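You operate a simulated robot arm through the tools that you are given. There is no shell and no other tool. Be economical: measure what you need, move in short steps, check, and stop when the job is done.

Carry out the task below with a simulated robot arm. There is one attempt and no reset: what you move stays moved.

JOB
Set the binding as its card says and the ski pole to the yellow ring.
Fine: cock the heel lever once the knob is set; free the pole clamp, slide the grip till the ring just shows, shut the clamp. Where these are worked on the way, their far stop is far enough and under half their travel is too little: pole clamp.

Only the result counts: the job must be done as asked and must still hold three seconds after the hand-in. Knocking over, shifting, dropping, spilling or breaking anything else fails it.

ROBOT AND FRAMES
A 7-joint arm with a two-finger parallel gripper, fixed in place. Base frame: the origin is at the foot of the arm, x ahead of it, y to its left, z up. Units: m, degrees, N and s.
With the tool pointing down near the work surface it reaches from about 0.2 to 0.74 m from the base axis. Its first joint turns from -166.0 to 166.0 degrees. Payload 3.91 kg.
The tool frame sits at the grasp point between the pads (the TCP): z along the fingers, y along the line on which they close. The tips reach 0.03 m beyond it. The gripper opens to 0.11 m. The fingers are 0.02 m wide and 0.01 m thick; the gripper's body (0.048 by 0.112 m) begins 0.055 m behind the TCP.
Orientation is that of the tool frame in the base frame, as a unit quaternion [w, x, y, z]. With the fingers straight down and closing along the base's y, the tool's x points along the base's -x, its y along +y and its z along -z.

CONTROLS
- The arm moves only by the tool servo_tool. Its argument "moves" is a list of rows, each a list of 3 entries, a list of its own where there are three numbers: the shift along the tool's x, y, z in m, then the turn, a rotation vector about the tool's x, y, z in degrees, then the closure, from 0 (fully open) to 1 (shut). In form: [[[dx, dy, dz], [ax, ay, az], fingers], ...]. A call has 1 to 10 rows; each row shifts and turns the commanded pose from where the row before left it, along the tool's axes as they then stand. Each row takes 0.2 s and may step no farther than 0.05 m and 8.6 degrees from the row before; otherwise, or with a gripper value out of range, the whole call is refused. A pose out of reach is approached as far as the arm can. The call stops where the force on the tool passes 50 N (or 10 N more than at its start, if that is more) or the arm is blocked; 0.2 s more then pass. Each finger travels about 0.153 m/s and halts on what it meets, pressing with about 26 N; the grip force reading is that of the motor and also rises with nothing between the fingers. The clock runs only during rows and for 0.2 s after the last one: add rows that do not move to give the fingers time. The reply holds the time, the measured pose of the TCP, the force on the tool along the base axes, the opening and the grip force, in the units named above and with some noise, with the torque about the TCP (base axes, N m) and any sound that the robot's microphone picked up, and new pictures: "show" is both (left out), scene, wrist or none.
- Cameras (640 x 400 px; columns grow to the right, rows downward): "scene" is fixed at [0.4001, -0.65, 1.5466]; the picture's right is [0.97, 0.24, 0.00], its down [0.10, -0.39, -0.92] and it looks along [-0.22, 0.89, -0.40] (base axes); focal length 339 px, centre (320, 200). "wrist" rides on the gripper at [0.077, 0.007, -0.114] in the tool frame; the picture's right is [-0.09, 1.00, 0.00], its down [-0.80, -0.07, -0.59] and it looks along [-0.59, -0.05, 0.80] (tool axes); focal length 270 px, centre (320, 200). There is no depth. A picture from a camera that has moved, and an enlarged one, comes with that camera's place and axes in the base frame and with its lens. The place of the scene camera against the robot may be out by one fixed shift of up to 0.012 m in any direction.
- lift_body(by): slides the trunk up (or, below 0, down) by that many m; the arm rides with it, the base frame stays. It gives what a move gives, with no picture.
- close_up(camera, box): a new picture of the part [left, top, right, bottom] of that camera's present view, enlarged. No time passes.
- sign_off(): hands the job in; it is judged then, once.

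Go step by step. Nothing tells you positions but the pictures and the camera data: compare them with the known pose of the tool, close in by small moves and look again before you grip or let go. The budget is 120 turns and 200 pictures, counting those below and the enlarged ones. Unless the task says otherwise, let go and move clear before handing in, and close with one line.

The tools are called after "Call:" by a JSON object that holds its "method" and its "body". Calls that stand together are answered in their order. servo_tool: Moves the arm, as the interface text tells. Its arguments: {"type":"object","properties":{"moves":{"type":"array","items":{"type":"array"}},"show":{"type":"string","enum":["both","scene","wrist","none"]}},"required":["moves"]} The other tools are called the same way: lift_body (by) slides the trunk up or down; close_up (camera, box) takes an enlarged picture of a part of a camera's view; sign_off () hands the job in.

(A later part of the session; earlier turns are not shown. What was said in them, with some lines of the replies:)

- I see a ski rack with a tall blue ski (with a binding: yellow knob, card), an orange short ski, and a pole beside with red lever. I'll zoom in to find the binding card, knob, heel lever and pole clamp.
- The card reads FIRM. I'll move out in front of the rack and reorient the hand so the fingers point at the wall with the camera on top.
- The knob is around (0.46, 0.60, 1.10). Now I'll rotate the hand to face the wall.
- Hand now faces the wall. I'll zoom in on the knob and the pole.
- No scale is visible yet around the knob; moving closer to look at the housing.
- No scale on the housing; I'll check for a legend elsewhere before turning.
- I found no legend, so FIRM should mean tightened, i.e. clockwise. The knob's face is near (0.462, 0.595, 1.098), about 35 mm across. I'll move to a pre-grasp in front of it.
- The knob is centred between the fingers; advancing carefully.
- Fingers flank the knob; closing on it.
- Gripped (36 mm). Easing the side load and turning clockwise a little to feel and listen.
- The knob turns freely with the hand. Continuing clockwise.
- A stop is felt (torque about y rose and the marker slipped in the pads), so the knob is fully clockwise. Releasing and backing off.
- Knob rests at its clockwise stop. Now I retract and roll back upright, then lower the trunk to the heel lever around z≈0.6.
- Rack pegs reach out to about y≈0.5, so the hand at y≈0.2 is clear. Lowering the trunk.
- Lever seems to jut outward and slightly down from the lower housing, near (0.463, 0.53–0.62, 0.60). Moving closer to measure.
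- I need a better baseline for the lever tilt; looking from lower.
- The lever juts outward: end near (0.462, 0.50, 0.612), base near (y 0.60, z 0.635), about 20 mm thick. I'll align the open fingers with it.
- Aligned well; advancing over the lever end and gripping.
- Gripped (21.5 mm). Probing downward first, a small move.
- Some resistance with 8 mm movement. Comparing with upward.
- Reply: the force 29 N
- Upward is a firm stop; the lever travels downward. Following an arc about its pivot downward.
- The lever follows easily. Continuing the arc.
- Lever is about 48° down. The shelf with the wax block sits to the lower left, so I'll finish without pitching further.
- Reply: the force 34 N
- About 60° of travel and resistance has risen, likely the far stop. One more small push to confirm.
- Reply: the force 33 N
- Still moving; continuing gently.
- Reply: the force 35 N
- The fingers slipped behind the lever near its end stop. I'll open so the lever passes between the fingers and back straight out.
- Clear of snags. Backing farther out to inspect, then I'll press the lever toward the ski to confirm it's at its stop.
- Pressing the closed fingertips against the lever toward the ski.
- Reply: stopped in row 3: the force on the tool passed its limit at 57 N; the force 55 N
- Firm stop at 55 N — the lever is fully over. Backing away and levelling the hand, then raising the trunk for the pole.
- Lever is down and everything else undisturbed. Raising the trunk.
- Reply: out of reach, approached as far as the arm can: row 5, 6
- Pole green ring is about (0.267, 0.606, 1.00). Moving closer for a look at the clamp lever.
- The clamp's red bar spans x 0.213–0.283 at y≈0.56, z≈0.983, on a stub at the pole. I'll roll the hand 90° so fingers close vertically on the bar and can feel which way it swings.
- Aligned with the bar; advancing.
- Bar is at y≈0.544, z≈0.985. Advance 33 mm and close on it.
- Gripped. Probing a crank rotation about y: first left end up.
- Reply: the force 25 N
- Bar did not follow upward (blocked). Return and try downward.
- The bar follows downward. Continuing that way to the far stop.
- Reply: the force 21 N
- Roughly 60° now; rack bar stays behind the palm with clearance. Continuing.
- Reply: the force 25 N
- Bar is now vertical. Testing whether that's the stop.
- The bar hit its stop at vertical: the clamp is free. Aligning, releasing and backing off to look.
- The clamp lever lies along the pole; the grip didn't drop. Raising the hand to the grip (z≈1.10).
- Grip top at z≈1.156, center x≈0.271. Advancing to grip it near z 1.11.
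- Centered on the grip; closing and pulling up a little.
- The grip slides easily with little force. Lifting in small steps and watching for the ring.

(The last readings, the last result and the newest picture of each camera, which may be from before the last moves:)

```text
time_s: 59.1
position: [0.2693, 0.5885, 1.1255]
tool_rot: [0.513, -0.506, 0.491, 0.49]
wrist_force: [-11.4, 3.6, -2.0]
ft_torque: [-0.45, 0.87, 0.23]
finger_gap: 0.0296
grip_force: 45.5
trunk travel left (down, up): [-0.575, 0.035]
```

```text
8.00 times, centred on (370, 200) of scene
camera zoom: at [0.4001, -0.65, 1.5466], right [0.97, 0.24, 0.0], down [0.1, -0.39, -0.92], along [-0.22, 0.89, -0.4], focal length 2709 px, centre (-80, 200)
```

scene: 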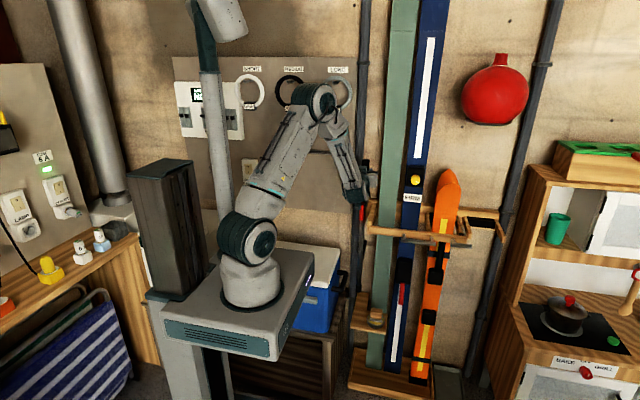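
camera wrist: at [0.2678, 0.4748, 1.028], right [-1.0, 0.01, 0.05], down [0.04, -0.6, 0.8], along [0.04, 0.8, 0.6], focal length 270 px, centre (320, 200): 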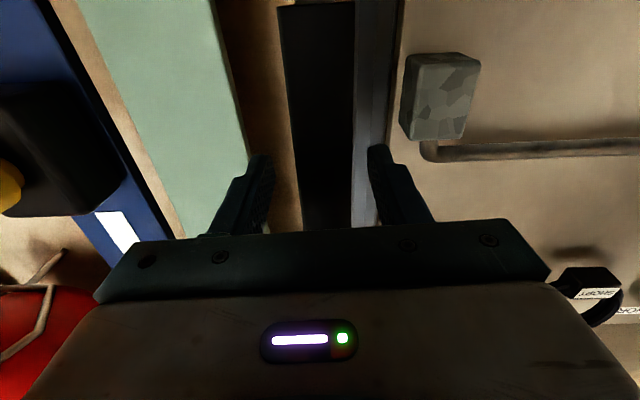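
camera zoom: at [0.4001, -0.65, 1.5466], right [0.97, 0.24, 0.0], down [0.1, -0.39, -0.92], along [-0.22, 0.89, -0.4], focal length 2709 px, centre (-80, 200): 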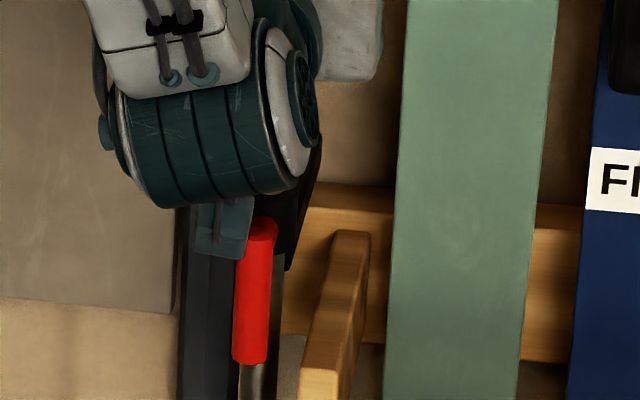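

The wrist blocks the view; I'll release gently and back off to look at the collar.

Call:
{"method": "servo_tool", "body": {"moves": [[[0, 0, 0], [0, 0, 0], 0.6], [[0, 0, 0], [0, 0, 0], 0.5], [[0, 0, -0.04], [0, 0, 0], 0.5], [[0, 0, -0.045], [0, 0, 0], 0.5], [[0, 0, -0.045], [0, 0, 0], 0.5]], "show": "both"}}

Call:
{"method": "close_up", "body": {"camera": "scene", "box": [345, 155, 395, 205]}}

```text
time_s: 60.4
position: [0.2696, 0.4551, 1.1221]
tool_rot: [0.513, -0.505, 0.491, 0.491]
wrist_force: [-0.2, 1.0, 0.2]
ft_torque: [0.0, 0.02, 0.02]
finger_gap: 0.0547
grip_force: 0.1
trunk travel left (down, up): [-0.575, 0.035]
camera wrist: at [0.266, 0.3419, 1.0443], right [-1.0, 0.01, 0.05], down [0.04, -0.6, 0.8], along [0.04, 0.8, 0.6], focal length 270 px, centre (320, 200)
```

scene: 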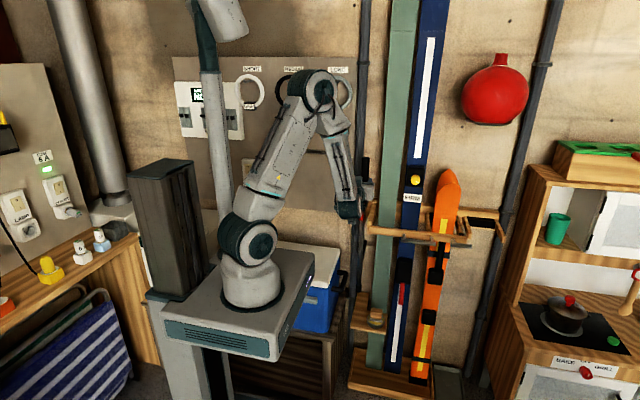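
wrist: 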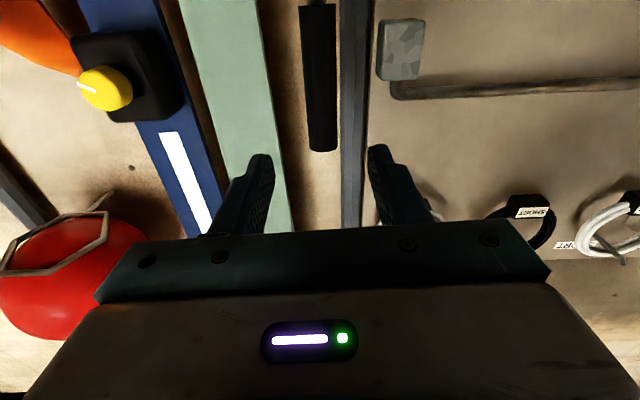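

```text
8.00 times, centred on (370, 180) of scene
camera zoom: at [0.4001, -0.65, 1.5466], right [0.97, 0.24, 0.0], down [0.1, -0.39, -0.92], along [-0.22, 0.89, -0.4], focal length 2709 px, centre (-80, 360)
```

zoom: 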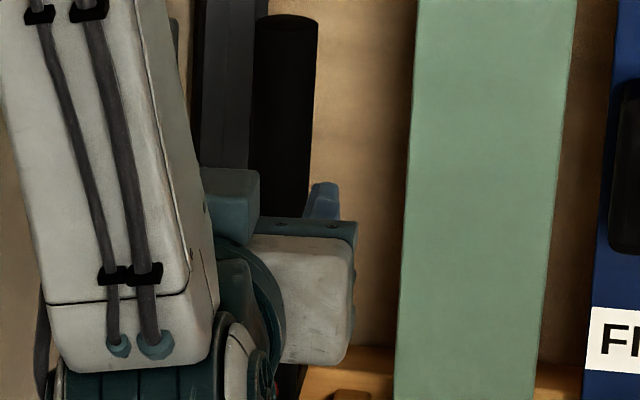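

The grip holds its height (top now ≈1.175). Lowering the hand so the scene camera sees the collar.

Call:
{"method": "servo_tool", "body": {"moves": [[[0.043, 0, -0.005], [0, 0, 0], 0.5], [[0.043, 0, -0.005], [0, 0, 0], 0.5], [[0.043, 0, 0], [0, 0, 0], 0.5], [[0.043, 0, 0], [0, 0, 0], 0.5]], "show": "wrist"}}

Call:
{"method": "close_up", "body": {"camera": "scene", "box": [345, 175, 395, 225]}}

```text
time_s: 61.4
position: [0.2775, 0.45, 0.9517]
tool_rot: [0.513, -0.505, 0.492, 0.49]
wrist_force: [0.3, 0.0, 0.2]
ft_torque: [0.01, -0.04, 0.01]
finger_gap: 0.0552
grip_force: 0.2
trunk travel left (down, up): [-0.575, 0.035]
camera wrist: at [0.2737, 0.3371, 0.8733], right [-1.0, 0.01, 0.05], down [0.04, -0.6, 0.8], along [0.04, 0.8, 0.6], focal length 270 px, centre (320, 200)
```

wrist: 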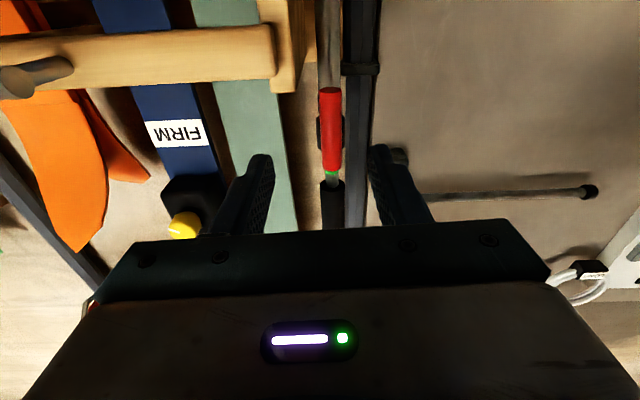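

```text
8.00 times, centred on (370, 200) of scene
camera zoom: at [0.4001, -0.65, 1.5466], right [0.97, 0.24, 0.0], down [0.1, -0.39, -0.92], along [-0.22, 0.89, -0.4], focal length 2709 px, centre (-80, 200)
```

zoom: 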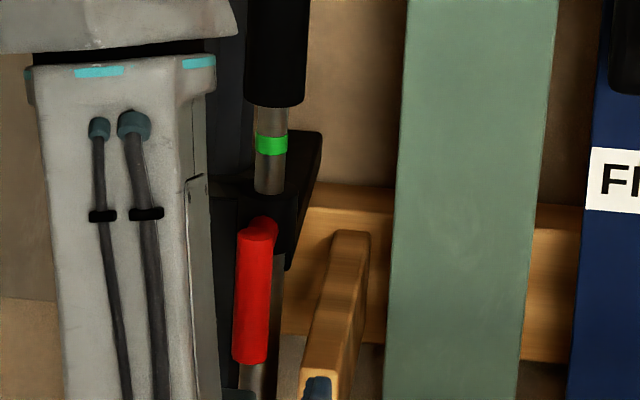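

Ring moved up 20 mm with no yellow yet. I'll re-grip with the hand pitched down about 40° so the scene camera keeps sight of the collar while sliding.

Call:
{"method": "servo_tool", "body": {"moves": [[[-0.043, 0, -0.005], [0, 0, 0], 0.5], [[-0.043, 0, -0.005], [0, 0, 0], 0.5], [[-0.043, 0, -0.005], [0, 0, 0], 0.5], [[-0.045, 0, -0.005], [0, 0, 0], 0.5], [[0, 0, 0], [0, 8, 0], 0.5], [[0, 0, 0], [0, 8, 0], 0.5], [[0, 0, 0], [0, 8, 0], 0.5], [[0, 0, 0], [0, 8, 0], 0.5], [[0, 0, 0], [0, 8, 0], 0.5]], "show": "both"}}

```text
time_s: 63.4
position: [0.2714, 0.4259, 1.1284]
tool_rot: [-0.313, 0.644, -0.637, -0.287]
wrist_force: [-0.4, 0.7, 0.0]
ft_torque: [0.0, -0.01, -0.04]
finger_gap: 0.0549
grip_force: 0.1
trunk travel left (down, up): [-0.575, 0.035]
camera wrist: at [0.2632, 0.2898, 1.1414], right [-1.0, 0.07, 0.03], down [0.03, 0.05, 1.0], along [0.06, 1.0, -0.06], focal length 270 px, centre (320, 200)
```

scene: 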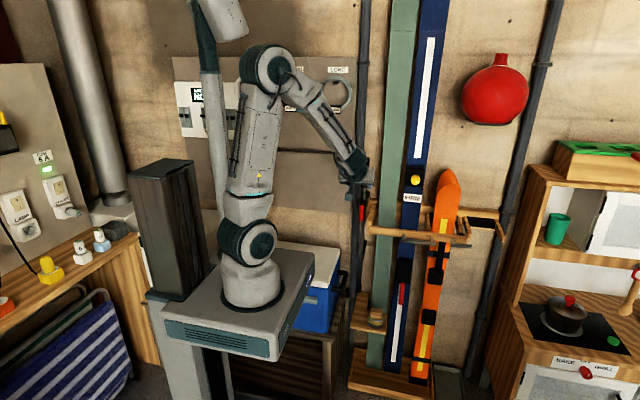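
wrist: 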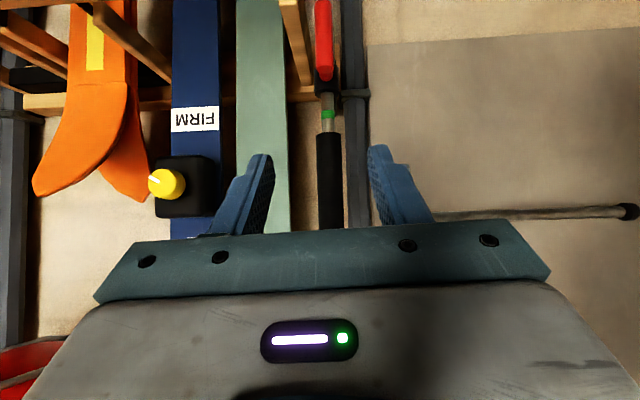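

The wrist camera now sees ring and collar directly. Pitching a bit more and approaching the grip lower (z≈1.09).

Call:
{"method": "servo_tool", "body": {"moves": [[[0, 0, 0], [0, 8, 0], 0.5], [[-0.024, 0, 0.035], [0, 0, 0], 0.5], [[-0.024, 0, 0.035], [0, 0, 0], 0.5], [[-0.024, 0, 0.035], [0, 0, 0], 0.5]], "show": "wrist"}}

```text
time_s: 64.3
position: [0.2729, 0.5522, 1.0963]
tool_rot: [-0.269, 0.66, -0.658, -0.242]
wrist_force: [0.0, 0.5, 0.5]
ft_torque: [0.04, 0.01, 0.03]
finger_gap: 0.0549
grip_force: 0.1
trunk travel left (down, up): [-0.575, 0.035]
camera wrist: at [0.2649, 0.4181, 1.129], right [-1.0, 0.07, 0.02], down [0.04, 0.19, 0.98], along [0.07, 0.98, -0.19], focal length 270 px, centre (320, 200)
```

wrist: 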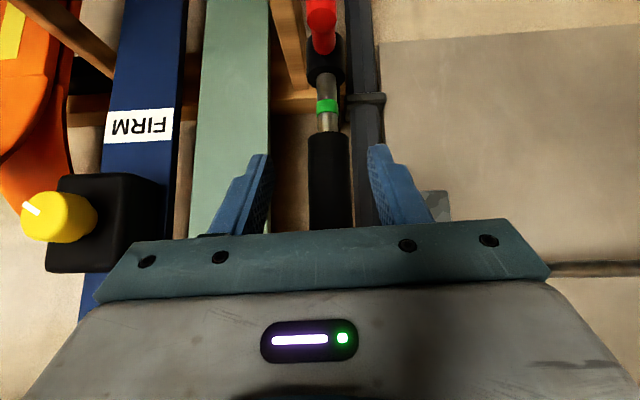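

Call:
{"method": "servo_tool", "body": {"moves": [[[-0.015, 0.001, 0.014], [0, 0, 0], 0.5], [[-0.015, 0.001, 0.014], [0, 0, 0], 0.5], [[0, 0, 0], [0, 0, 0], 0.7], [[0, 0, 0], [0, 0, 0], 1], [[0, 0, 0], [0, 0, 0], 1]], "show": "wrist"}}

```text
time_s: 65.5
position: [0.2699, 0.5909, 1.0976]
tool_rot: [-0.267, 0.661, -0.658, -0.243]
wrist_force: [-6.2, 2.5, -0.9]
ft_torque: [0.05, 1.53, -0.02]
finger_gap: 0.03
grip_force: 44.7
trunk travel left (down, up): [-0.575, 0.035]
camera wrist: at [0.2614, 0.4578, 1.1294], right [-1.0, 0.07, 0.03], down [0.04, 0.19, 0.98], along [0.07, 0.98, -0.19], focal length 270 px, centre (320, 200)
```

wrist: 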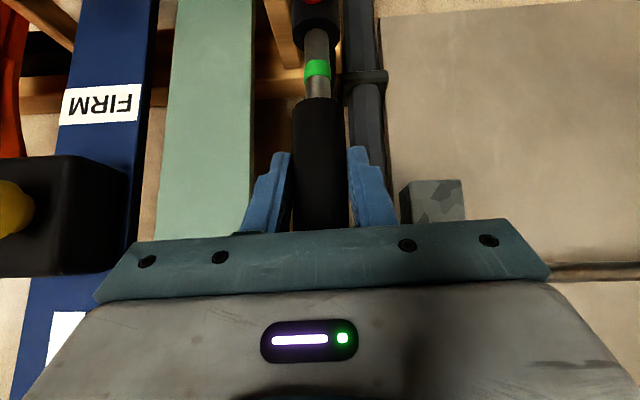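

Gripped with collar in view. Lifting 10 mm.

Call:
{"method": "servo_tool", "body": {"moves": [[[-0.0033, 0, -0.0037], [0, 0, 0], 1], [[-0.0033, 0, -0.0037], [0, 0, 0], 1]], "show": "none"}}

Call:
{"method": "close_up", "body": {"camera": "wrist", "box": [270, 0, 370, 62]}}

Call:
{"method": "close_up", "body": {"camera": "scene", "box": [345, 175, 395, 225]}}

```text
time_s: 66.2
position: [0.2698, 0.5904, 1.1069]
tool_rot: [-0.268, 0.661, -0.657, -0.243]
wrist_force: [-6.9, -0.2, -2.8]
ft_torque: [-0.47, 1.55, 0.02]
finger_gap: 0.0298
grip_force: 44.8
trunk travel left (down, up): [-0.575, 0.035]
```

```text
6.40 times, centred on (320, 31) of wrist
camera zoom: at [0.2614, 0.4578, 1.1388], right [-1.0, 0.07, 0.02], down [0.04, 0.19, 0.98], along [0.07, 0.98, -0.19], focal length 1730 px, centre (320, 1282)
```

zoom: 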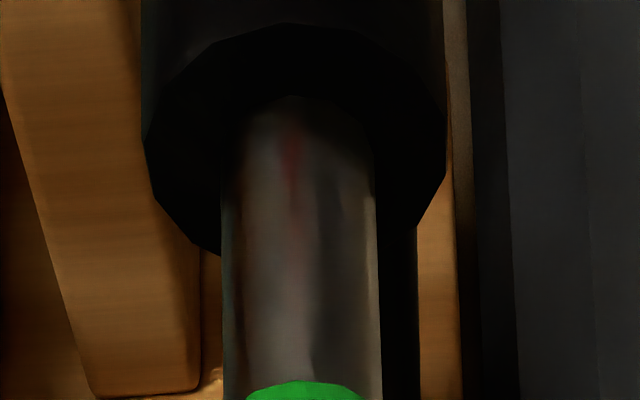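

```text
8.00 times, centred on (370, 200) of scene
camera zoom: at [0.4001, -0.65, 1.5466], right [0.97, 0.24, 0.0], down [0.1, -0.39, -0.92], along [-0.22, 0.89, -0.4], focal length 2709 px, centre (-80, 200)
```

zoom: 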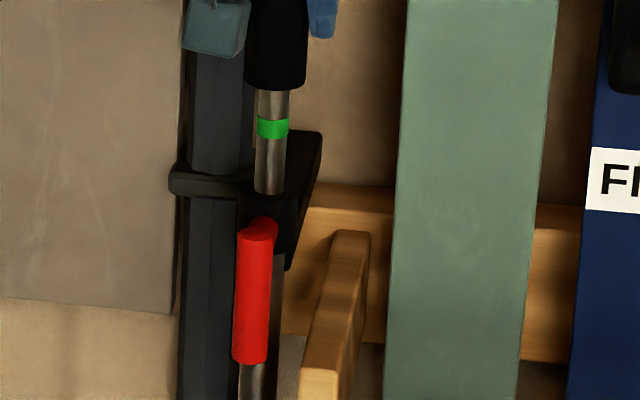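

Scene view is clear too. Continuing up 8 mm.

Call:
{"method": "servo_tool", "body": {"moves": [[[-0.0027, 0, -0.003], [0, 0, 0], 1], [[-0.0027, 0, -0.003], [0, 0, 0], 1]], "show": "none"}}

Call:
{"method": "close_up", "body": {"camera": "scene", "box": [350, 180, 380, 210]}}

```text
time_s: 66.8
position: [0.2697, 0.5914, 1.1152]
tool_rot: [-0.268, 0.661, -0.657, -0.243]
wrist_force: [-8.8, -1.3, -1.7]
ft_torque: [-1.1, 1.53, 0.17]
finger_gap: 0.0303
grip_force: 44.9
trunk travel left (down, up): [-0.575, 0.035]
```

```text
13.33 times, centred on (365, 195) of scene
camera zoom: at [0.4001, -0.65, 1.5466], right [0.97, 0.24, 0.0], down [0.1, -0.39, -0.92], along [-0.22, 0.89, -0.4], focal length 4514 px, centre (-280, 267)
```

zoom: 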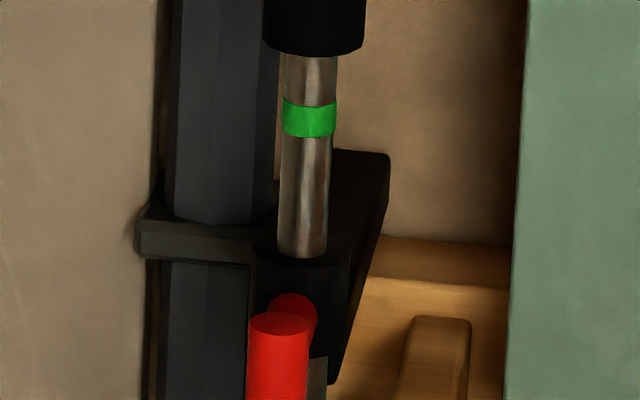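

Call:
{"method": "servo_tool", "body": {"moves": [[[-0.0027, 0, -0.003], [0, 0, 0], 1], [[-0.0027, 0, -0.003], [0, 0, 0], 1]], "show": "none"}}

Call:
{"method": "close_up", "body": {"camera": "scene", "box": [350, 180, 380, 210]}}

```text
time_s: 67.3
position: [0.27, 0.5905, 1.1238]
tool_rot: [-0.268, 0.661, -0.658, -0.242]
wrist_force: [-8.3, 1.0, -2.0]
ft_torque: [-0.62, 1.47, 0.13]
finger_gap: 0.0302
grip_force: 44.9
trunk travel left (down, up): [-0.575, 0.035]
```

```text
13.33 times, centred on (365, 195) of scene
camera zoom: at [0.4001, -0.65, 1.5466], right [0.97, 0.24, 0.0], down [0.1, -0.39, -0.92], along [-0.22, 0.89, -0.4], focal length 4514 px, centre (-280, 267)
```

zoom: 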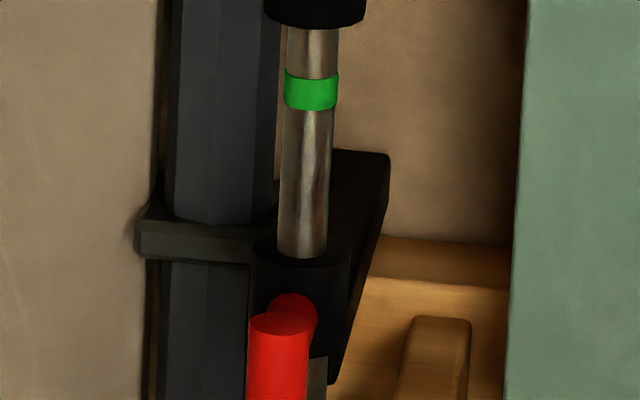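

Call:
{"method": "servo_tool", "body": {"moves": [[[-0.0033, 0, -0.0037], [0, 0, 0], 1], [[-0.0033, 0, -0.0037], [0, 0, 0], 1]], "show": "none"}}

Call:
{"method": "close_up", "body": {"camera": "scene", "box": [350, 180, 380, 210]}}

```text
time_s: 68.0
position: [0.2695, 0.5903, 1.1333]
tool_rot: [-0.268, 0.661, -0.658, -0.242]
wrist_force: [-6.1, -0.5, -1.3]
ft_torque: [-0.46, 1.39, -0.07]
finger_gap: 0.0301
grip_force: 45.3
trunk travel left (down, up): [-0.575, 0.035]
```

```text
13.33 times, centred on (365, 195) of scene
camera zoom: at [0.4001, -0.65, 1.5466], right [0.97, 0.24, 0.0], down [0.1, -0.39, -0.92], along [-0.22, 0.89, -0.4], focal length 4514 px, centre (-280, 267)
```

zoom: 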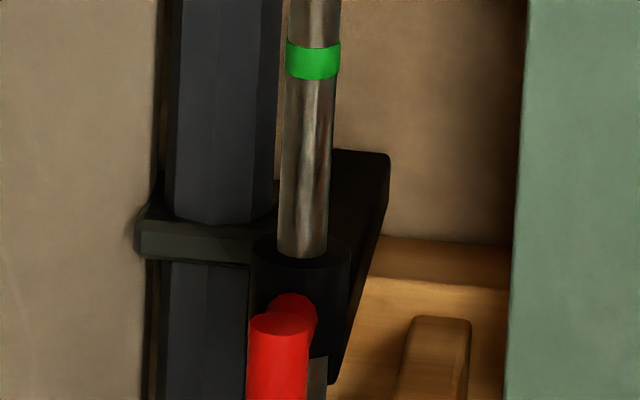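

Call:
{"method": "servo_tool", "body": {"moves": [[[-0.0033, 0, -0.0037], [0, 0, 0], 1], [[-0.0033, 0, -0.0037], [0, 0, 0], 1]], "show": "none"}}

Call:
{"method": "close_up", "body": {"camera": "scene", "box": [350, 180, 380, 210]}}

```text
time_s: 68.5
position: [0.2689, 0.5917, 1.1441]
tool_rot: [-0.269, 0.66, -0.658, -0.242]
wrist_force: [-4.1, -1.4, -2.4]
ft_torque: [-0.57, 1.4, 0.03]
finger_gap: 0.0302
grip_force: 44.6
trunk travel left (down, up): [-0.575, 0.035]
```

```text
13.33 times, centred on (365, 195) of scene
camera zoom: at [0.4001, -0.65, 1.5466], right [0.97, 0.24, 0.0], down [0.1, -0.39, -0.92], along [-0.22, 0.89, -0.4], focal length 4514 px, centre (-280, 267)
```

zoom: 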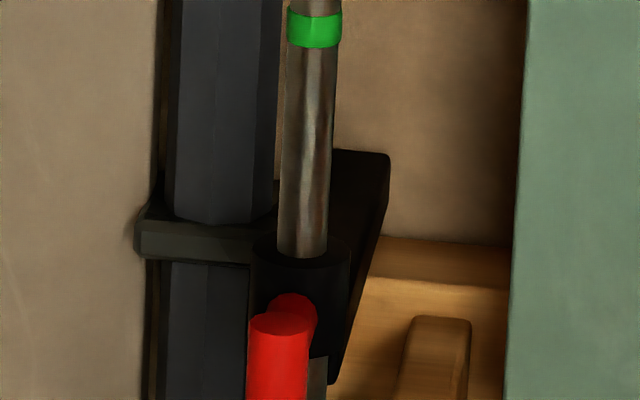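

Call:
{"method": "servo_tool", "body": {"moves": [[[-0.0033, 0, -0.0037], [0, 0, 0], 1], [[-0.0033, 0, -0.0037], [0, 0, 0], 1]], "show": "none"}}

Call:
{"method": "close_up", "body": {"camera": "scene", "box": [350, 180, 380, 210]}}

```text
time_s: 69.2
position: [0.2697, 0.5912, 1.1532]
tool_rot: [-0.269, 0.66, -0.658, -0.242]
wrist_force: [-3.4, -3.9, -2.2]
ft_torque: [-0.18, 1.31, -0.04]
finger_gap: 0.0302
grip_force: 45.2
trunk travel left (down, up): [-0.575, 0.035]
```

```text
13.33 times, centred on (365, 195) of scene
camera zoom: at [0.4001, -0.65, 1.5466], right [0.97, 0.24, 0.0], down [0.1, -0.39, -0.92], along [-0.22, 0.89, -0.4], focal length 4514 px, centre (-280, 267)
```

zoom: 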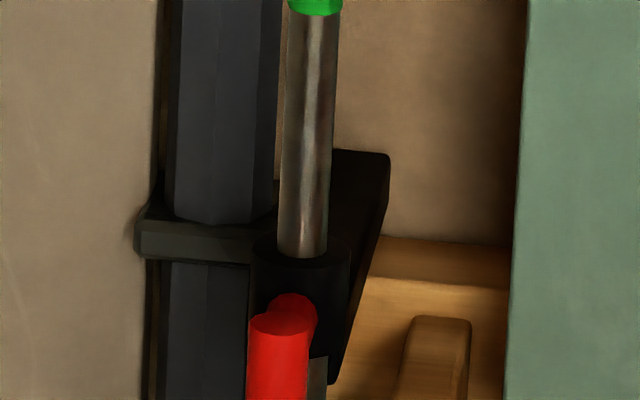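

Call:
{"method": "servo_tool", "body": {"moves": [[[-0.0033, 0, -0.0037], [0, 0, 0], 1], [[-0.0033, 0, -0.0037], [0, 0, 0], 1]], "show": "none"}}

Call:
{"method": "close_up", "body": {"camera": "scene", "box": [350, 180, 380, 210]}}

```text
time_s: 69.8
position: [0.2687, 0.5914, 1.1634]
tool_rot: [-0.269, 0.66, -0.658, -0.243]
wrist_force: [0.5, -4.9, -2.6]
ft_torque: [-0.7, 1.32, 0.01]
finger_gap: 0.0301
grip_force: 45.2
trunk travel left (down, up): [-0.575, 0.035]
```

```text
13.33 times, centred on (365, 195) of scene
camera zoom: at [0.4001, -0.65, 1.5466], right [0.97, 0.24, 0.0], down [0.1, -0.39, -0.92], along [-0.22, 0.89, -0.4], focal length 4514 px, centre (-280, 267)
```

zoom: 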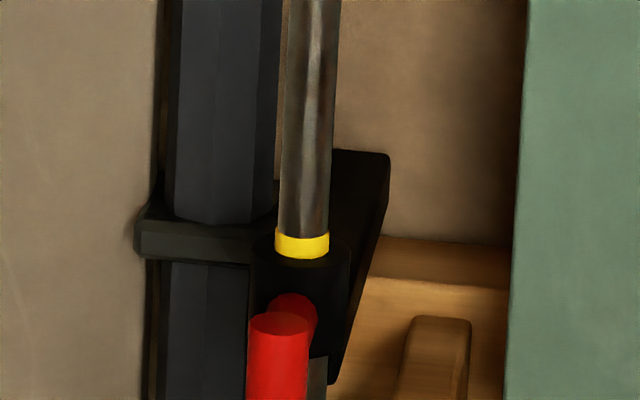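

Yellow ring is emerging, about 70% shown. A final 3 mm so the full ring just shows.

Call:
{"method": "servo_tool", "body": {"moves": [[[-0.001, 0, -0.0011], [0, 0, 0], 1], [[-0.001, 0, -0.0011], [0, 0, 0], 1]], "show": "none"}}

Call:
{"method": "close_up", "body": {"camera": "scene", "box": [350, 180, 380, 210]}}

```text
time_s: 70.3
position: [0.2692, 0.5906, 1.1658]
tool_rot: [-0.269, 0.66, -0.658, -0.242]
wrist_force: [2.2, -3.0, -1.8]
ft_torque: [-0.61, 1.36, -0.05]
finger_gap: 0.0299
grip_force: 45.1
trunk travel left (down, up): [-0.575, 0.035]
```

```text
13.33 times, centred on (365, 195) of scene
camera zoom: at [0.4001, -0.65, 1.5466], right [0.97, 0.24, 0.0], down [0.1, -0.39, -0.92], along [-0.22, 0.89, -0.4], focal length 4514 px, centre (-280, 267)
```

zoom: 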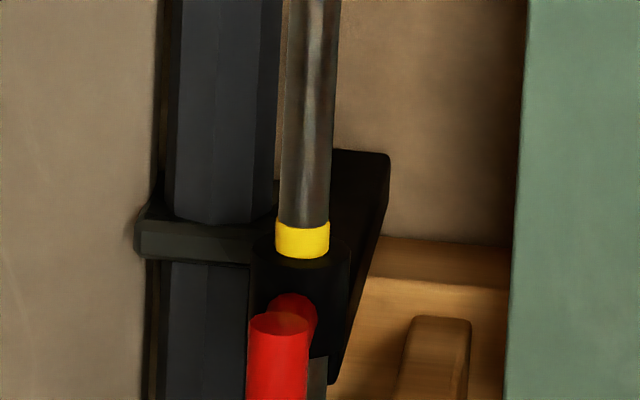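

The yellow ring now just shows in full. Releasing the grip and backing off horizontally.

Call:
{"method": "servo_tool", "body": {"moves": [[[-0.0006, 0, -0.0007], [0, 0, 0], 1], [[0, 0, 0], [0, 0, 0], 0.7], [[0, 0, 0], [0, 0, 0], 0.5], [[0.03, 0, -0.027], [0, 0, 0], 0.5], [[0.03, 0, -0.027], [0, 0, 0], 0.5], [[0.03, 0, -0.027], [0, 0, 0], 0.5], [[0.03, 0, -0.027], [0, 0, 0], 0.5]], "show": "wrist"}}

Call:
{"method": "close_up", "body": {"camera": "scene", "box": [350, 180, 380, 210]}}

```text
time_s: 72.0
position: [0.2647, 0.4289, 1.1649]
tool_rot: [-0.269, 0.661, -0.657, -0.242]
wrist_force: [-0.5, -0.5, -0.3]
ft_torque: [-0.01, 0.0, -0.05]
finger_gap: 0.0551
grip_force: 0.1
trunk travel left (down, up): [-0.575, 0.035]
camera wrist: at [0.2562, 0.2966, 1.1983], right [-1.0, 0.07, 0.02], down [0.04, 0.19, 0.98], along [0.07, 0.98, -0.19], focal length 270 px, centre (320, 200)
```

wrist: 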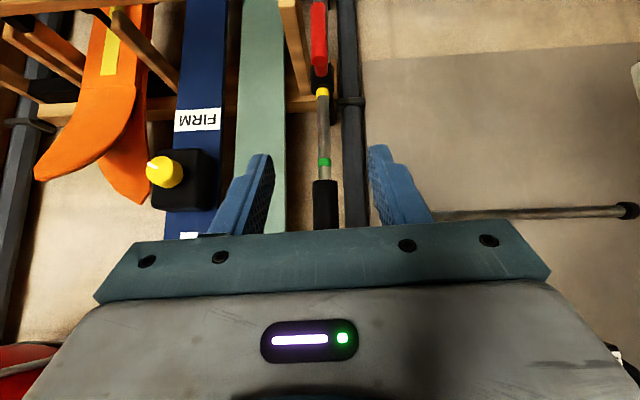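

```text
13.33 times, centred on (365, 195) of scene
camera zoom: at [0.4001, -0.65, 1.5466], right [0.97, 0.24, 0.0], down [0.1, -0.39, -0.92], along [-0.22, 0.89, -0.4], focal length 4514 px, centre (-280, 267)
```

zoom: 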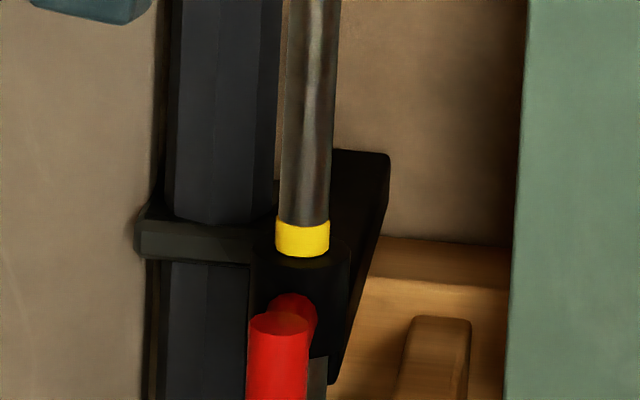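

Setting held. Levelling the hand and returning to the clamp bar.

Call:
{"method": "servo_tool", "body": {"moves": [[[0, 0, 0], [0, -8, 0], 0.5], [[0, 0, 0], [0, -8, 0], 0.5], [[0, 0, 0], [0, -8, 0], 0.5], [[0, 0, 0], [0, -8, 0], 0.5], [[0, 0, 0], [0, -8, 0], 0.5], [[0, 0, 0], [0, -8, 0], 0.5]], "show": "none"}}

Call:
{"method": "servo_tool", "body": {"moves": [[[0.043, 0, 0], [0, 0, 0], 0.5], [[0.043, 0, 0], [0, 0, 0], 0.5], [[0.043, 0, 0], [0, 0, 0], 0.5], [[0.043, 0, 0], [0, 0, 0], 0.5], [[0.043, 0, 0], [0, 0, 0], 0.5]], "show": "wrist"}}

```text
time_s: 73.3
position: [0.2673, 0.4296, 1.1662]
tool_rot: [0.513, -0.504, 0.491, 0.491]
wrist_force: [-0.2, -0.2, -0.6]
ft_torque: [-0.01, 0.0, -0.01]
finger_gap: 0.055
grip_force: 0.1
trunk travel left (down, up): [-0.575, 0.035]
```

```text
time_s: 74.5
position: [0.2746, 0.4317, 0.9507]
tool_rot: [0.512, -0.506, 0.491, 0.491]
wrist_force: [0.7, 0.5, 0.0]
ft_torque: [-0.01, 0.0, 0.0]
finger_gap: 0.0548
grip_force: 0.0
trunk travel left (down, up): [-0.575, 0.035]
camera wrist: at [0.2699, 0.3175, 0.8726], right [-1.0, 0.01, 0.05], down [0.04, -0.6, 0.8], along [0.04, 0.8, 0.6], focal length 270 px, centre (320, 200)
```

wrist: 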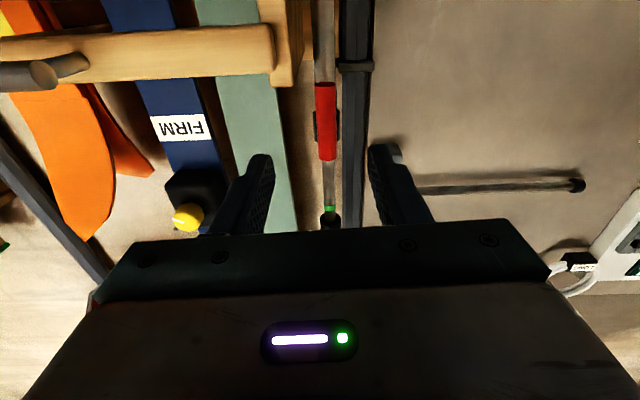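

Call:
{"method": "servo_tool", "body": {"moves": [[[0, 0.0025, 0.037], [0, 0, 0], 0.6], [[0, 0.0025, 0.037], [0, 0, 0], 0.65], [[0, 0, 0.035], [0, 0, 0], 0.65], [[0, 0, 0], [0, 0, 0], 1], [[0, 0, 0], [0, 0, 0], 1]], "show": "wrist"}}

```text
time_s: 75.8
position: [0.271, 0.5395, 0.9525]
tool_rot: [0.512, -0.505, 0.491, 0.491]
wrist_force: [-0.9, 6.7, -1.8]
ft_torque: [0.03, 0.89, 0.01]
finger_gap: 0.0178
grip_force: 45.4
trunk travel left (down, up): [-0.575, 0.035]
camera wrist: at [0.2659, 0.4275, 0.8744], right [-1.0, 0.01, 0.05], down [0.04, -0.6, 0.8], along [0.04, 0.8, 0.6], focal length 270 px, centre (320, 200)
```

wrist: 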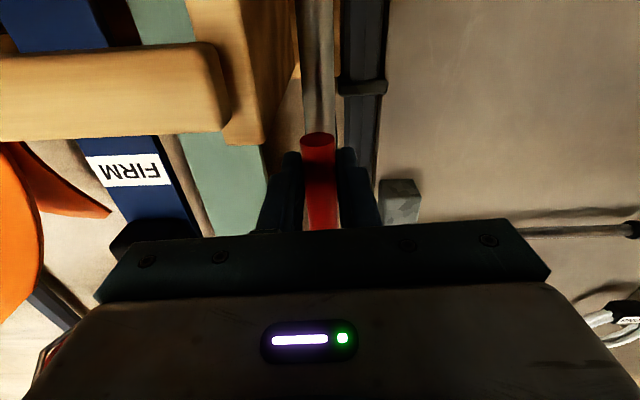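

Gripped. Rotating the bar back up to horizontal (shut).

Call:
{"method": "servo_tool", "body": {"moves": [[[-0.0003, 0.0045, 0], [0, 0, 8], 1], [[-0.0003, 0.0045, 0], [0, 0, 8], 1], [[-0.0003, 0.0045, 0], [0, 0, 8], 1], [[-0.0003, 0.0045, 0], [0, 0, 8], 1]], "show": "none"}}

Call:
{"method": "servo_tool", "body": {"moves": [[[-0.0003, 0.0045, 0], [0, 0, 8], 1], [[-0.0003, 0.0045, 0], [0, 0, 8], 1], [[-0.0003, 0.0045, 0], [0, 0, 8], 1]], "show": "both"}}

```text
time_s: 76.8
position: [0.2531, 0.5386, 0.9549]
tool_rot: [0.356, -0.349, 0.612, 0.614]
wrist_force: [7.9, 3.0, 2.0]
ft_torque: [-0.43, 0.57, -0.81]
finger_gap: 0.0156
grip_force: 44.8
trunk travel left (down, up): [-0.575, 0.035]
```

```text
time_s: 77.5
position: [0.2429, 0.5396, 0.9666]
tool_rot: [0.221, -0.216, 0.67, 0.675]
wrist_force: [-1.9, -1.6, 12.8]
ft_torque: [0.57, -0.61, 0.33]
finger_gap: 0.0154
grip_force: 44.9
trunk travel left (down, up): [-0.575, 0.035]
camera wrist: at [0.1767, 0.4267, 0.9248], right [-0.51, 0.0, 0.86], down [0.68, -0.6, 0.41], along [0.52, 0.8, 0.31], focal length 270 px, centre (320, 200)
```

scene: 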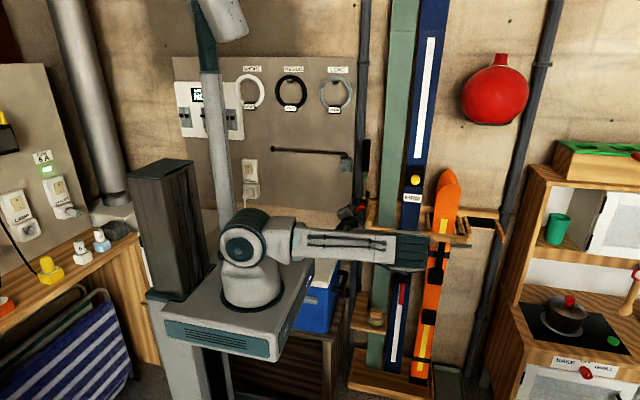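
wrist: 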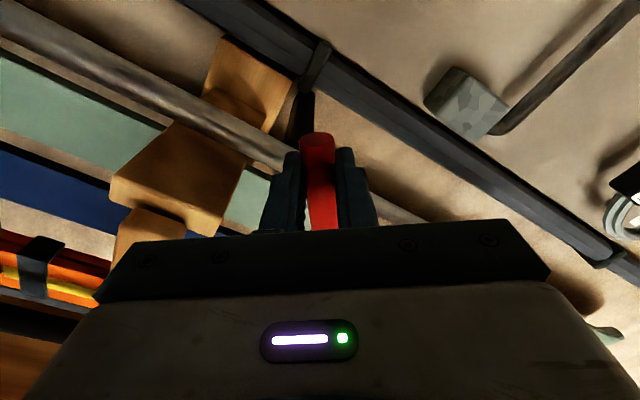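

The bar is about 55° back; the arm's elbow has swung to the right, so I'll proceed watching the scene.

Call:
{"method": "servo_tool", "body": {"moves": [[[-0.0003, 0.0045, 0], [0, 0, 8], 1], [[-0.0003, 0.0045, 0], [0, 0, 8], 1]], "show": "both"}}

Call:
{"method": "close_up", "body": {"camera": "scene", "box": [330, 160, 500, 270]}}

```text
time_s: 78.2
position: [0.2398, 0.5395, 0.9739]
tool_rot: [0.127, -0.119, 0.694, 0.698]
wrist_force: [1.6, 2.1, 12.7]
ft_torque: [0.58, -0.63, 0.2]
finger_gap: 0.0158
grip_force: 44.8
trunk travel left (down, up): [-0.575, 0.035]
camera wrist: at [0.1643, 0.4265, 0.9525], right [-0.26, -0.01, 0.97], down [0.77, -0.6, 0.2], along [0.58, 0.8, 0.16], focal length 270 px, centre (320, 200)
```

scene: 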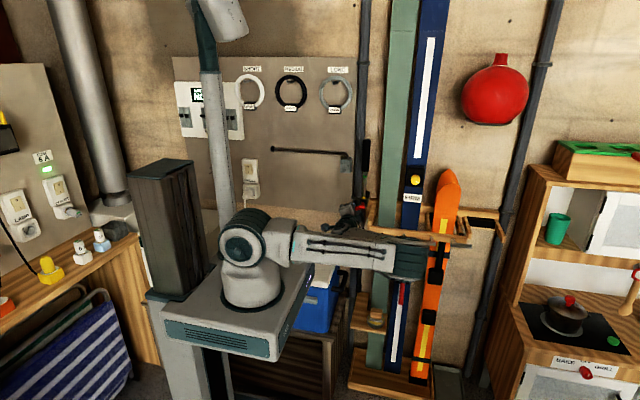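
wrist: 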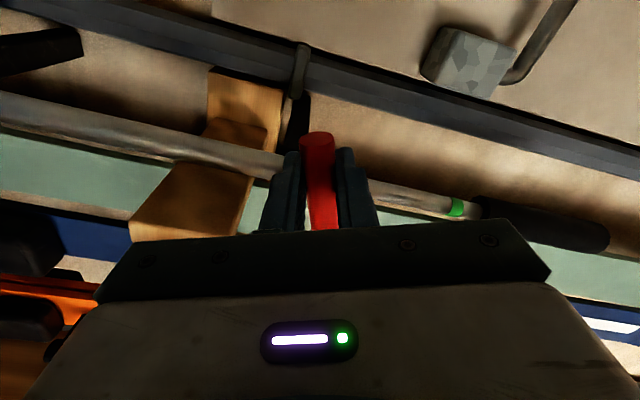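

```text
3.64 times, centred on (415, 215) of scene
camera zoom: at [0.4001, -0.65, 1.5466], right [0.97, 0.24, 0.0], down [0.1, -0.39, -0.92], along [-0.22, 0.89, -0.4], focal length 1231 px, centre (-26, 146)
```

zoom: 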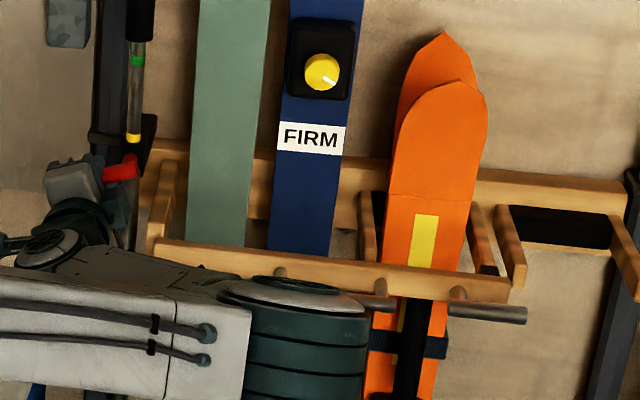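

Call:
{"method": "servo_tool", "body": {"moves": [[[-0.0003, 0.0048, 0], [0, 0, 8], 1], [[-0.0003, 0.0048, 0], [0, 0, 8], 1]], "show": "both"}}

Call:
{"method": "close_up", "body": {"camera": "scene", "box": [345, 175, 395, 225]}}

```text
time_s: 78.8
position: [0.2366, 0.5392, 0.9824]
tool_rot: [0.028, -0.021, 0.704, 0.709]
wrist_force: [5.2, 7.3, 13.8]
ft_torque: [0.68, -0.63, -0.06]
finger_gap: 0.0159
grip_force: 44.8
trunk travel left (down, up): [-0.575, 0.035]
camera wrist: at [0.1597, 0.4259, 0.983], right [0.02, -0.01, 1.0], down [0.8, -0.6, -0.02], along [0.6, 0.8, -0.01], focal length 270 px, centre (320, 200)
```

scene: 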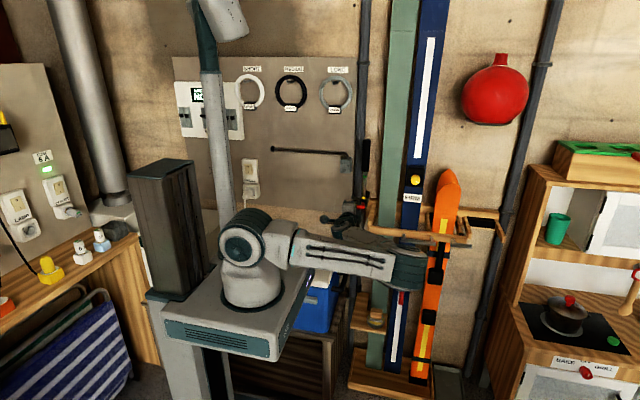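
wrist: 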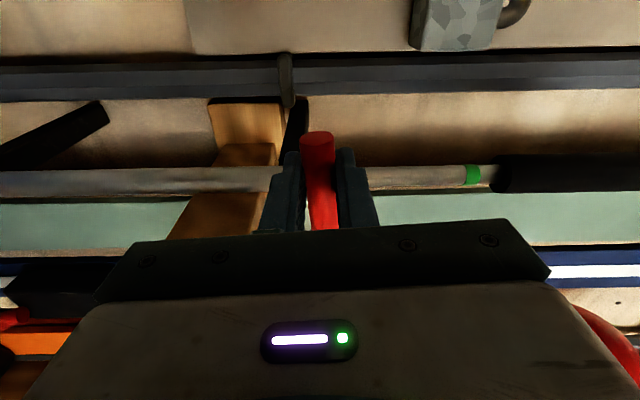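

```text
8.00 times, centred on (370, 200) of scene
camera zoom: at [0.4001, -0.65, 1.5466], right [0.97, 0.24, 0.0], down [0.1, -0.39, -0.92], along [-0.22, 0.89, -0.4], focal length 2709 px, centre (-80, 200)
```

zoom: 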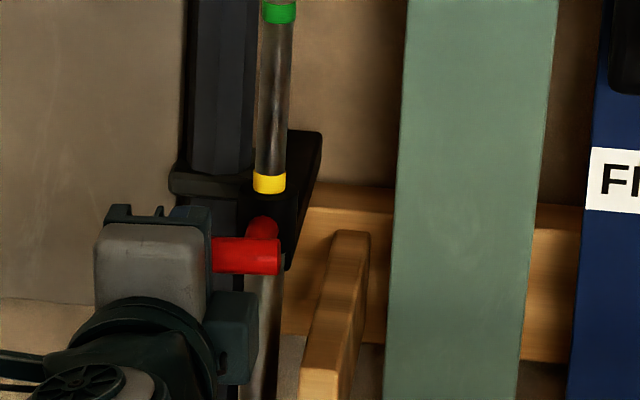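

Nearly horizontal; pressing to the stop.

Call:
{"method": "servo_tool", "body": {"moves": [[[0, 0.004, 0], [0, 0, 5], 1], [[0, 0.002, 0], [0, 0, 3], 1], [[0, 0, 0], [0, 0, 0], 1]], "show": "wrist"}}

Call:
{"method": "close_up", "body": {"camera": "scene", "box": [345, 175, 395, 225]}}

```text
time_s: 79.5
position: [0.2375, 0.5388, 0.986]
tool_rot: [-0.023, 0.029, 0.706, 0.707]
wrist_force: [4.1, -11.4, -17.5]
ft_torque: [-0.24, -0.97, -0.66]
finger_gap: 0.0183
grip_force: 45.1
trunk travel left (down, up): [-0.575, 0.035]
camera wrist: at [0.1606, 0.4257, 0.9977], right [0.16, 0.0, 0.99], down [0.79, -0.6, -0.13], along [0.59, 0.8, -0.09], focal length 270 px, centre (320, 200)
```

wrist: 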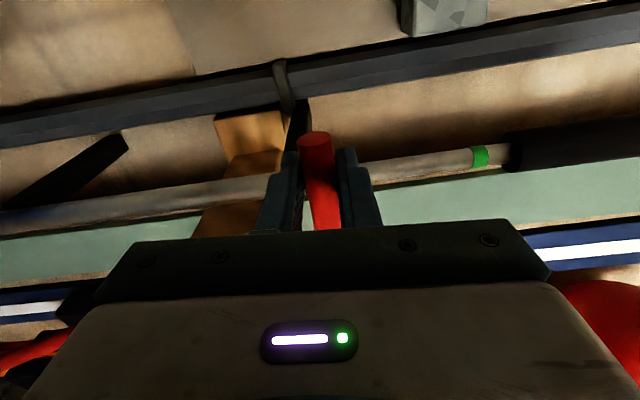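

```text
8.00 times, centred on (370, 200) of scene
camera zoom: at [0.4001, -0.65, 1.5466], right [0.97, 0.24, 0.0], down [0.1, -0.39, -0.92], along [-0.22, 0.89, -0.4], focal length 2709 px, centre (-80, 200)
```

zoom: 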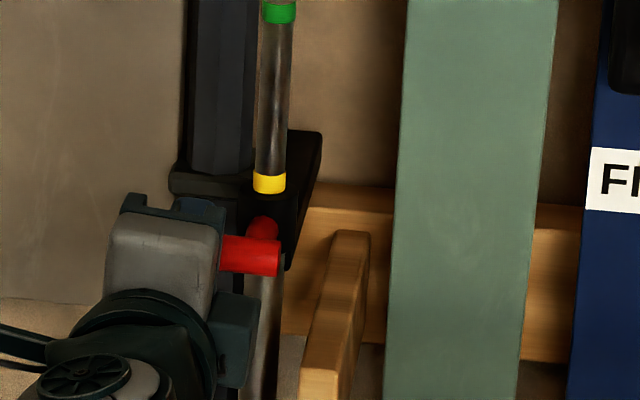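

The bar is at its shut stop and the yellow ring is still just showing. Relaxing, releasing and backing off.

Call:
{"method": "servo_tool", "body": {"moves": [[[0, -0.003, 0], [0, 0, -5], 1], [[0, 0, 0], [0, 0, 0], 0.75], [[0, 0, 0], [0, 0, 0], 0.6], [[0, 0, -0.03], [0, 0, 0], 0.5], [[0, 0, -0.03], [0, 0, 0], 0.5], [[0, 0, -0.03], [0, 0, 0], 0.5]], "show": "both"}}

Call:
{"method": "close_up", "body": {"camera": "scene", "box": [345, 175, 395, 225]}}

Call:
{"method": "close_up", "body": {"camera": "scene", "box": [340, 130, 520, 390]}}

```text
time_s: 81.0
position: [0.2346, 0.4486, 0.9864]
tool_rot: [0.01, -0.004, 0.705, 0.709]
wrist_force: [-0.1, 0.3, 0.9]
ft_torque: [0.01, -0.02, 0.01]
finger_gap: 0.0551
grip_force: 0.1
trunk travel left (down, up): [-0.575, 0.035]
camera wrist: at [0.1574, 0.3359, 0.99], right [0.07, -0.01, 1.0], down [0.8, -0.6, -0.06], along [0.6, 0.8, -0.04], focal length 270 px, centre (320, 200)
```

scene: 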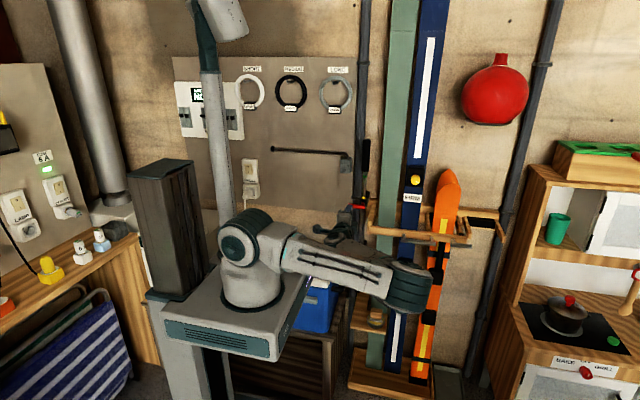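
wrist: 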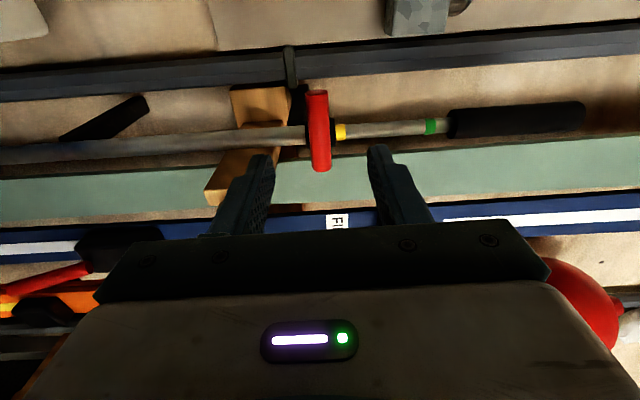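

```text
8.00 times, centred on (370, 200) of scene
camera zoom: at [0.4001, -0.65, 1.5466], right [0.97, 0.24, 0.0], down [0.1, -0.39, -0.92], along [-0.22, 0.89, -0.4], focal length 2709 px, centre (-80, 200)
```

zoom: 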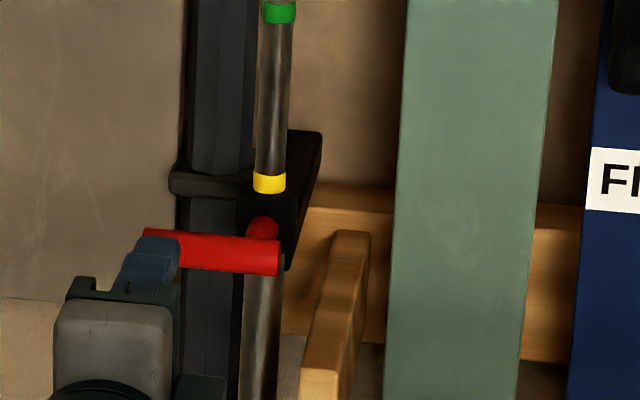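

```text
1.54 times, centred on (430, 260) of scene
camera zoom: at [0.4001, -0.65, 1.5466], right [0.97, 0.24, 0.0], down [0.1, -0.39, -0.92], along [-0.22, 0.89, -0.4], focal length 521 px, centre (151, 108)
```

zoom: 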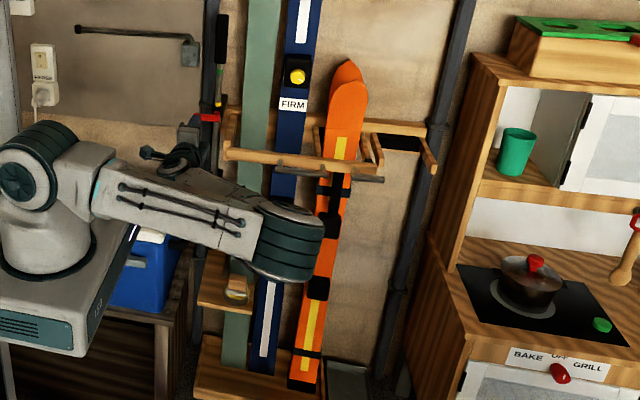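

Clamp is shut, yellow ring just shows. I'll back off a bit more and do a final check of knob and heel lever.

Call:
{"method": "servo_tool", "body": {"moves": [[[0, 0, -0.03], [0, 0, 0], 0.5], [[0, 0, -0.03], [0, 0, 0], 0.5], [[0, 0, 0], [0, 0, 0], 0.5]], "show": "both"}}

Call:
{"method": "close_up", "body": {"camera": "scene", "box": [345, 155, 445, 215]}}

Call:
{"method": "close_up", "body": {"camera": "wrist", "box": [0, 180, 160, 300]}}

```text
time_s: 81.8
position: [0.2333, 0.3897, 0.9851]
tool_rot: [0.009, -0.003, 0.705, 0.709]
wrist_force: [-0.2, 0.4, 0.2]
ft_torque: [0.01, 0.02, 0.0]
finger_gap: 0.0548
grip_force: 0.1
trunk travel left (down, up): [-0.575, 0.035]
camera wrist: at [0.1563, 0.2767, 0.9898], right [0.07, -0.01, 1.0], down [0.8, -0.6, -0.06], along [0.6, 0.8, -0.04], focal length 270 px, centre (320, 200)
```

scene: 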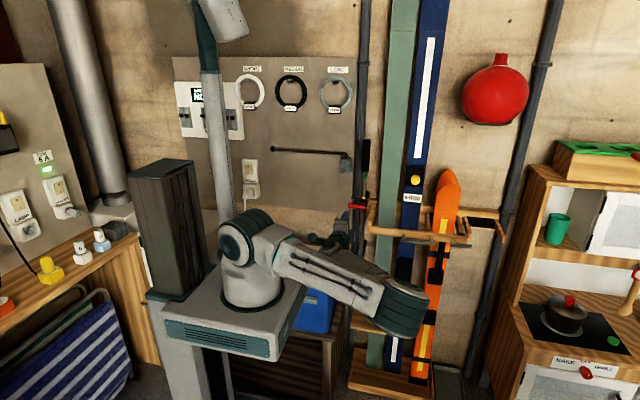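
wrist: 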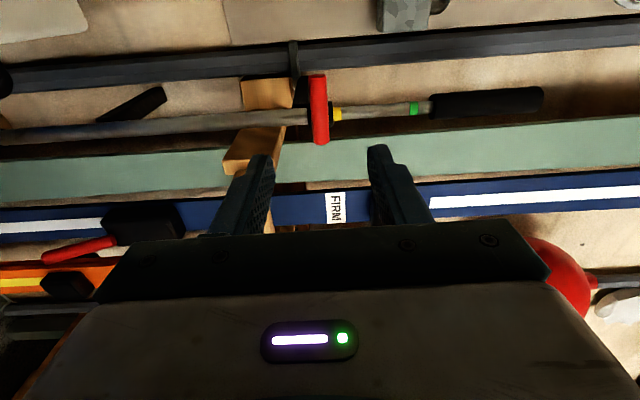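

```text
6.40 times, centred on (395, 185) of scene
camera zoom: at [0.4001, -0.65, 1.5466], right [0.97, 0.24, 0.0], down [0.1, -0.39, -0.92], along [-0.22, 0.89, -0.4], focal length 2167 px, centre (-160, 296)
```

zoom: 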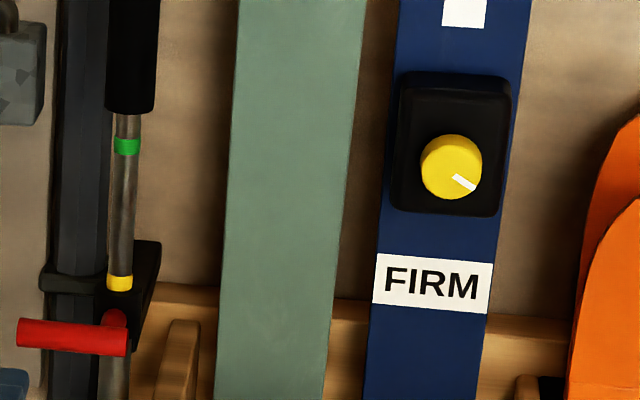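

```text
3.33 times, centred on (80, 240) of wrist
camera zoom: at [0.1563, 0.2767, 0.9898], right [0.07, -0.01, 1.0], down [0.8, -0.6, -0.06], along [0.6, 0.8, -0.04], focal length 901 px, centre (1120, 67)
```

zoom: 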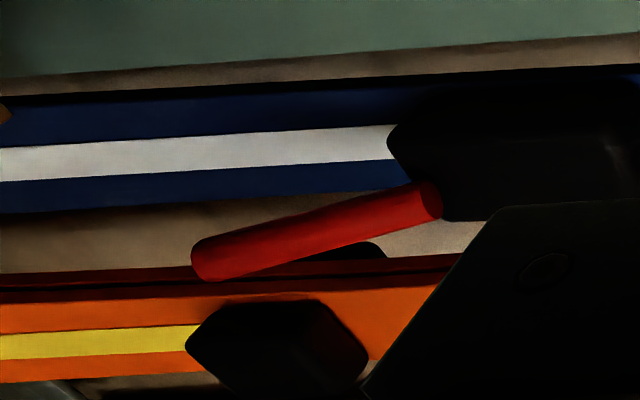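

The final views show the knob at its clockwise (FIRM) stop, the heel lever over, the yellow ring just showing and the clamp shut. The hand is clear, so I'm handing in.

Call:
{"method": "sign_off", "body": {}}

```text
The job is handed in.
```

I handed in the job with everything set. There was no scale on the binding, so I took the card's FIRM to mean fully clockwise and turned the knob to that stop. The heel lever is cocked down to its stop, and the pole grip is raised until the yellow ring just shows, with the clamp shut again.
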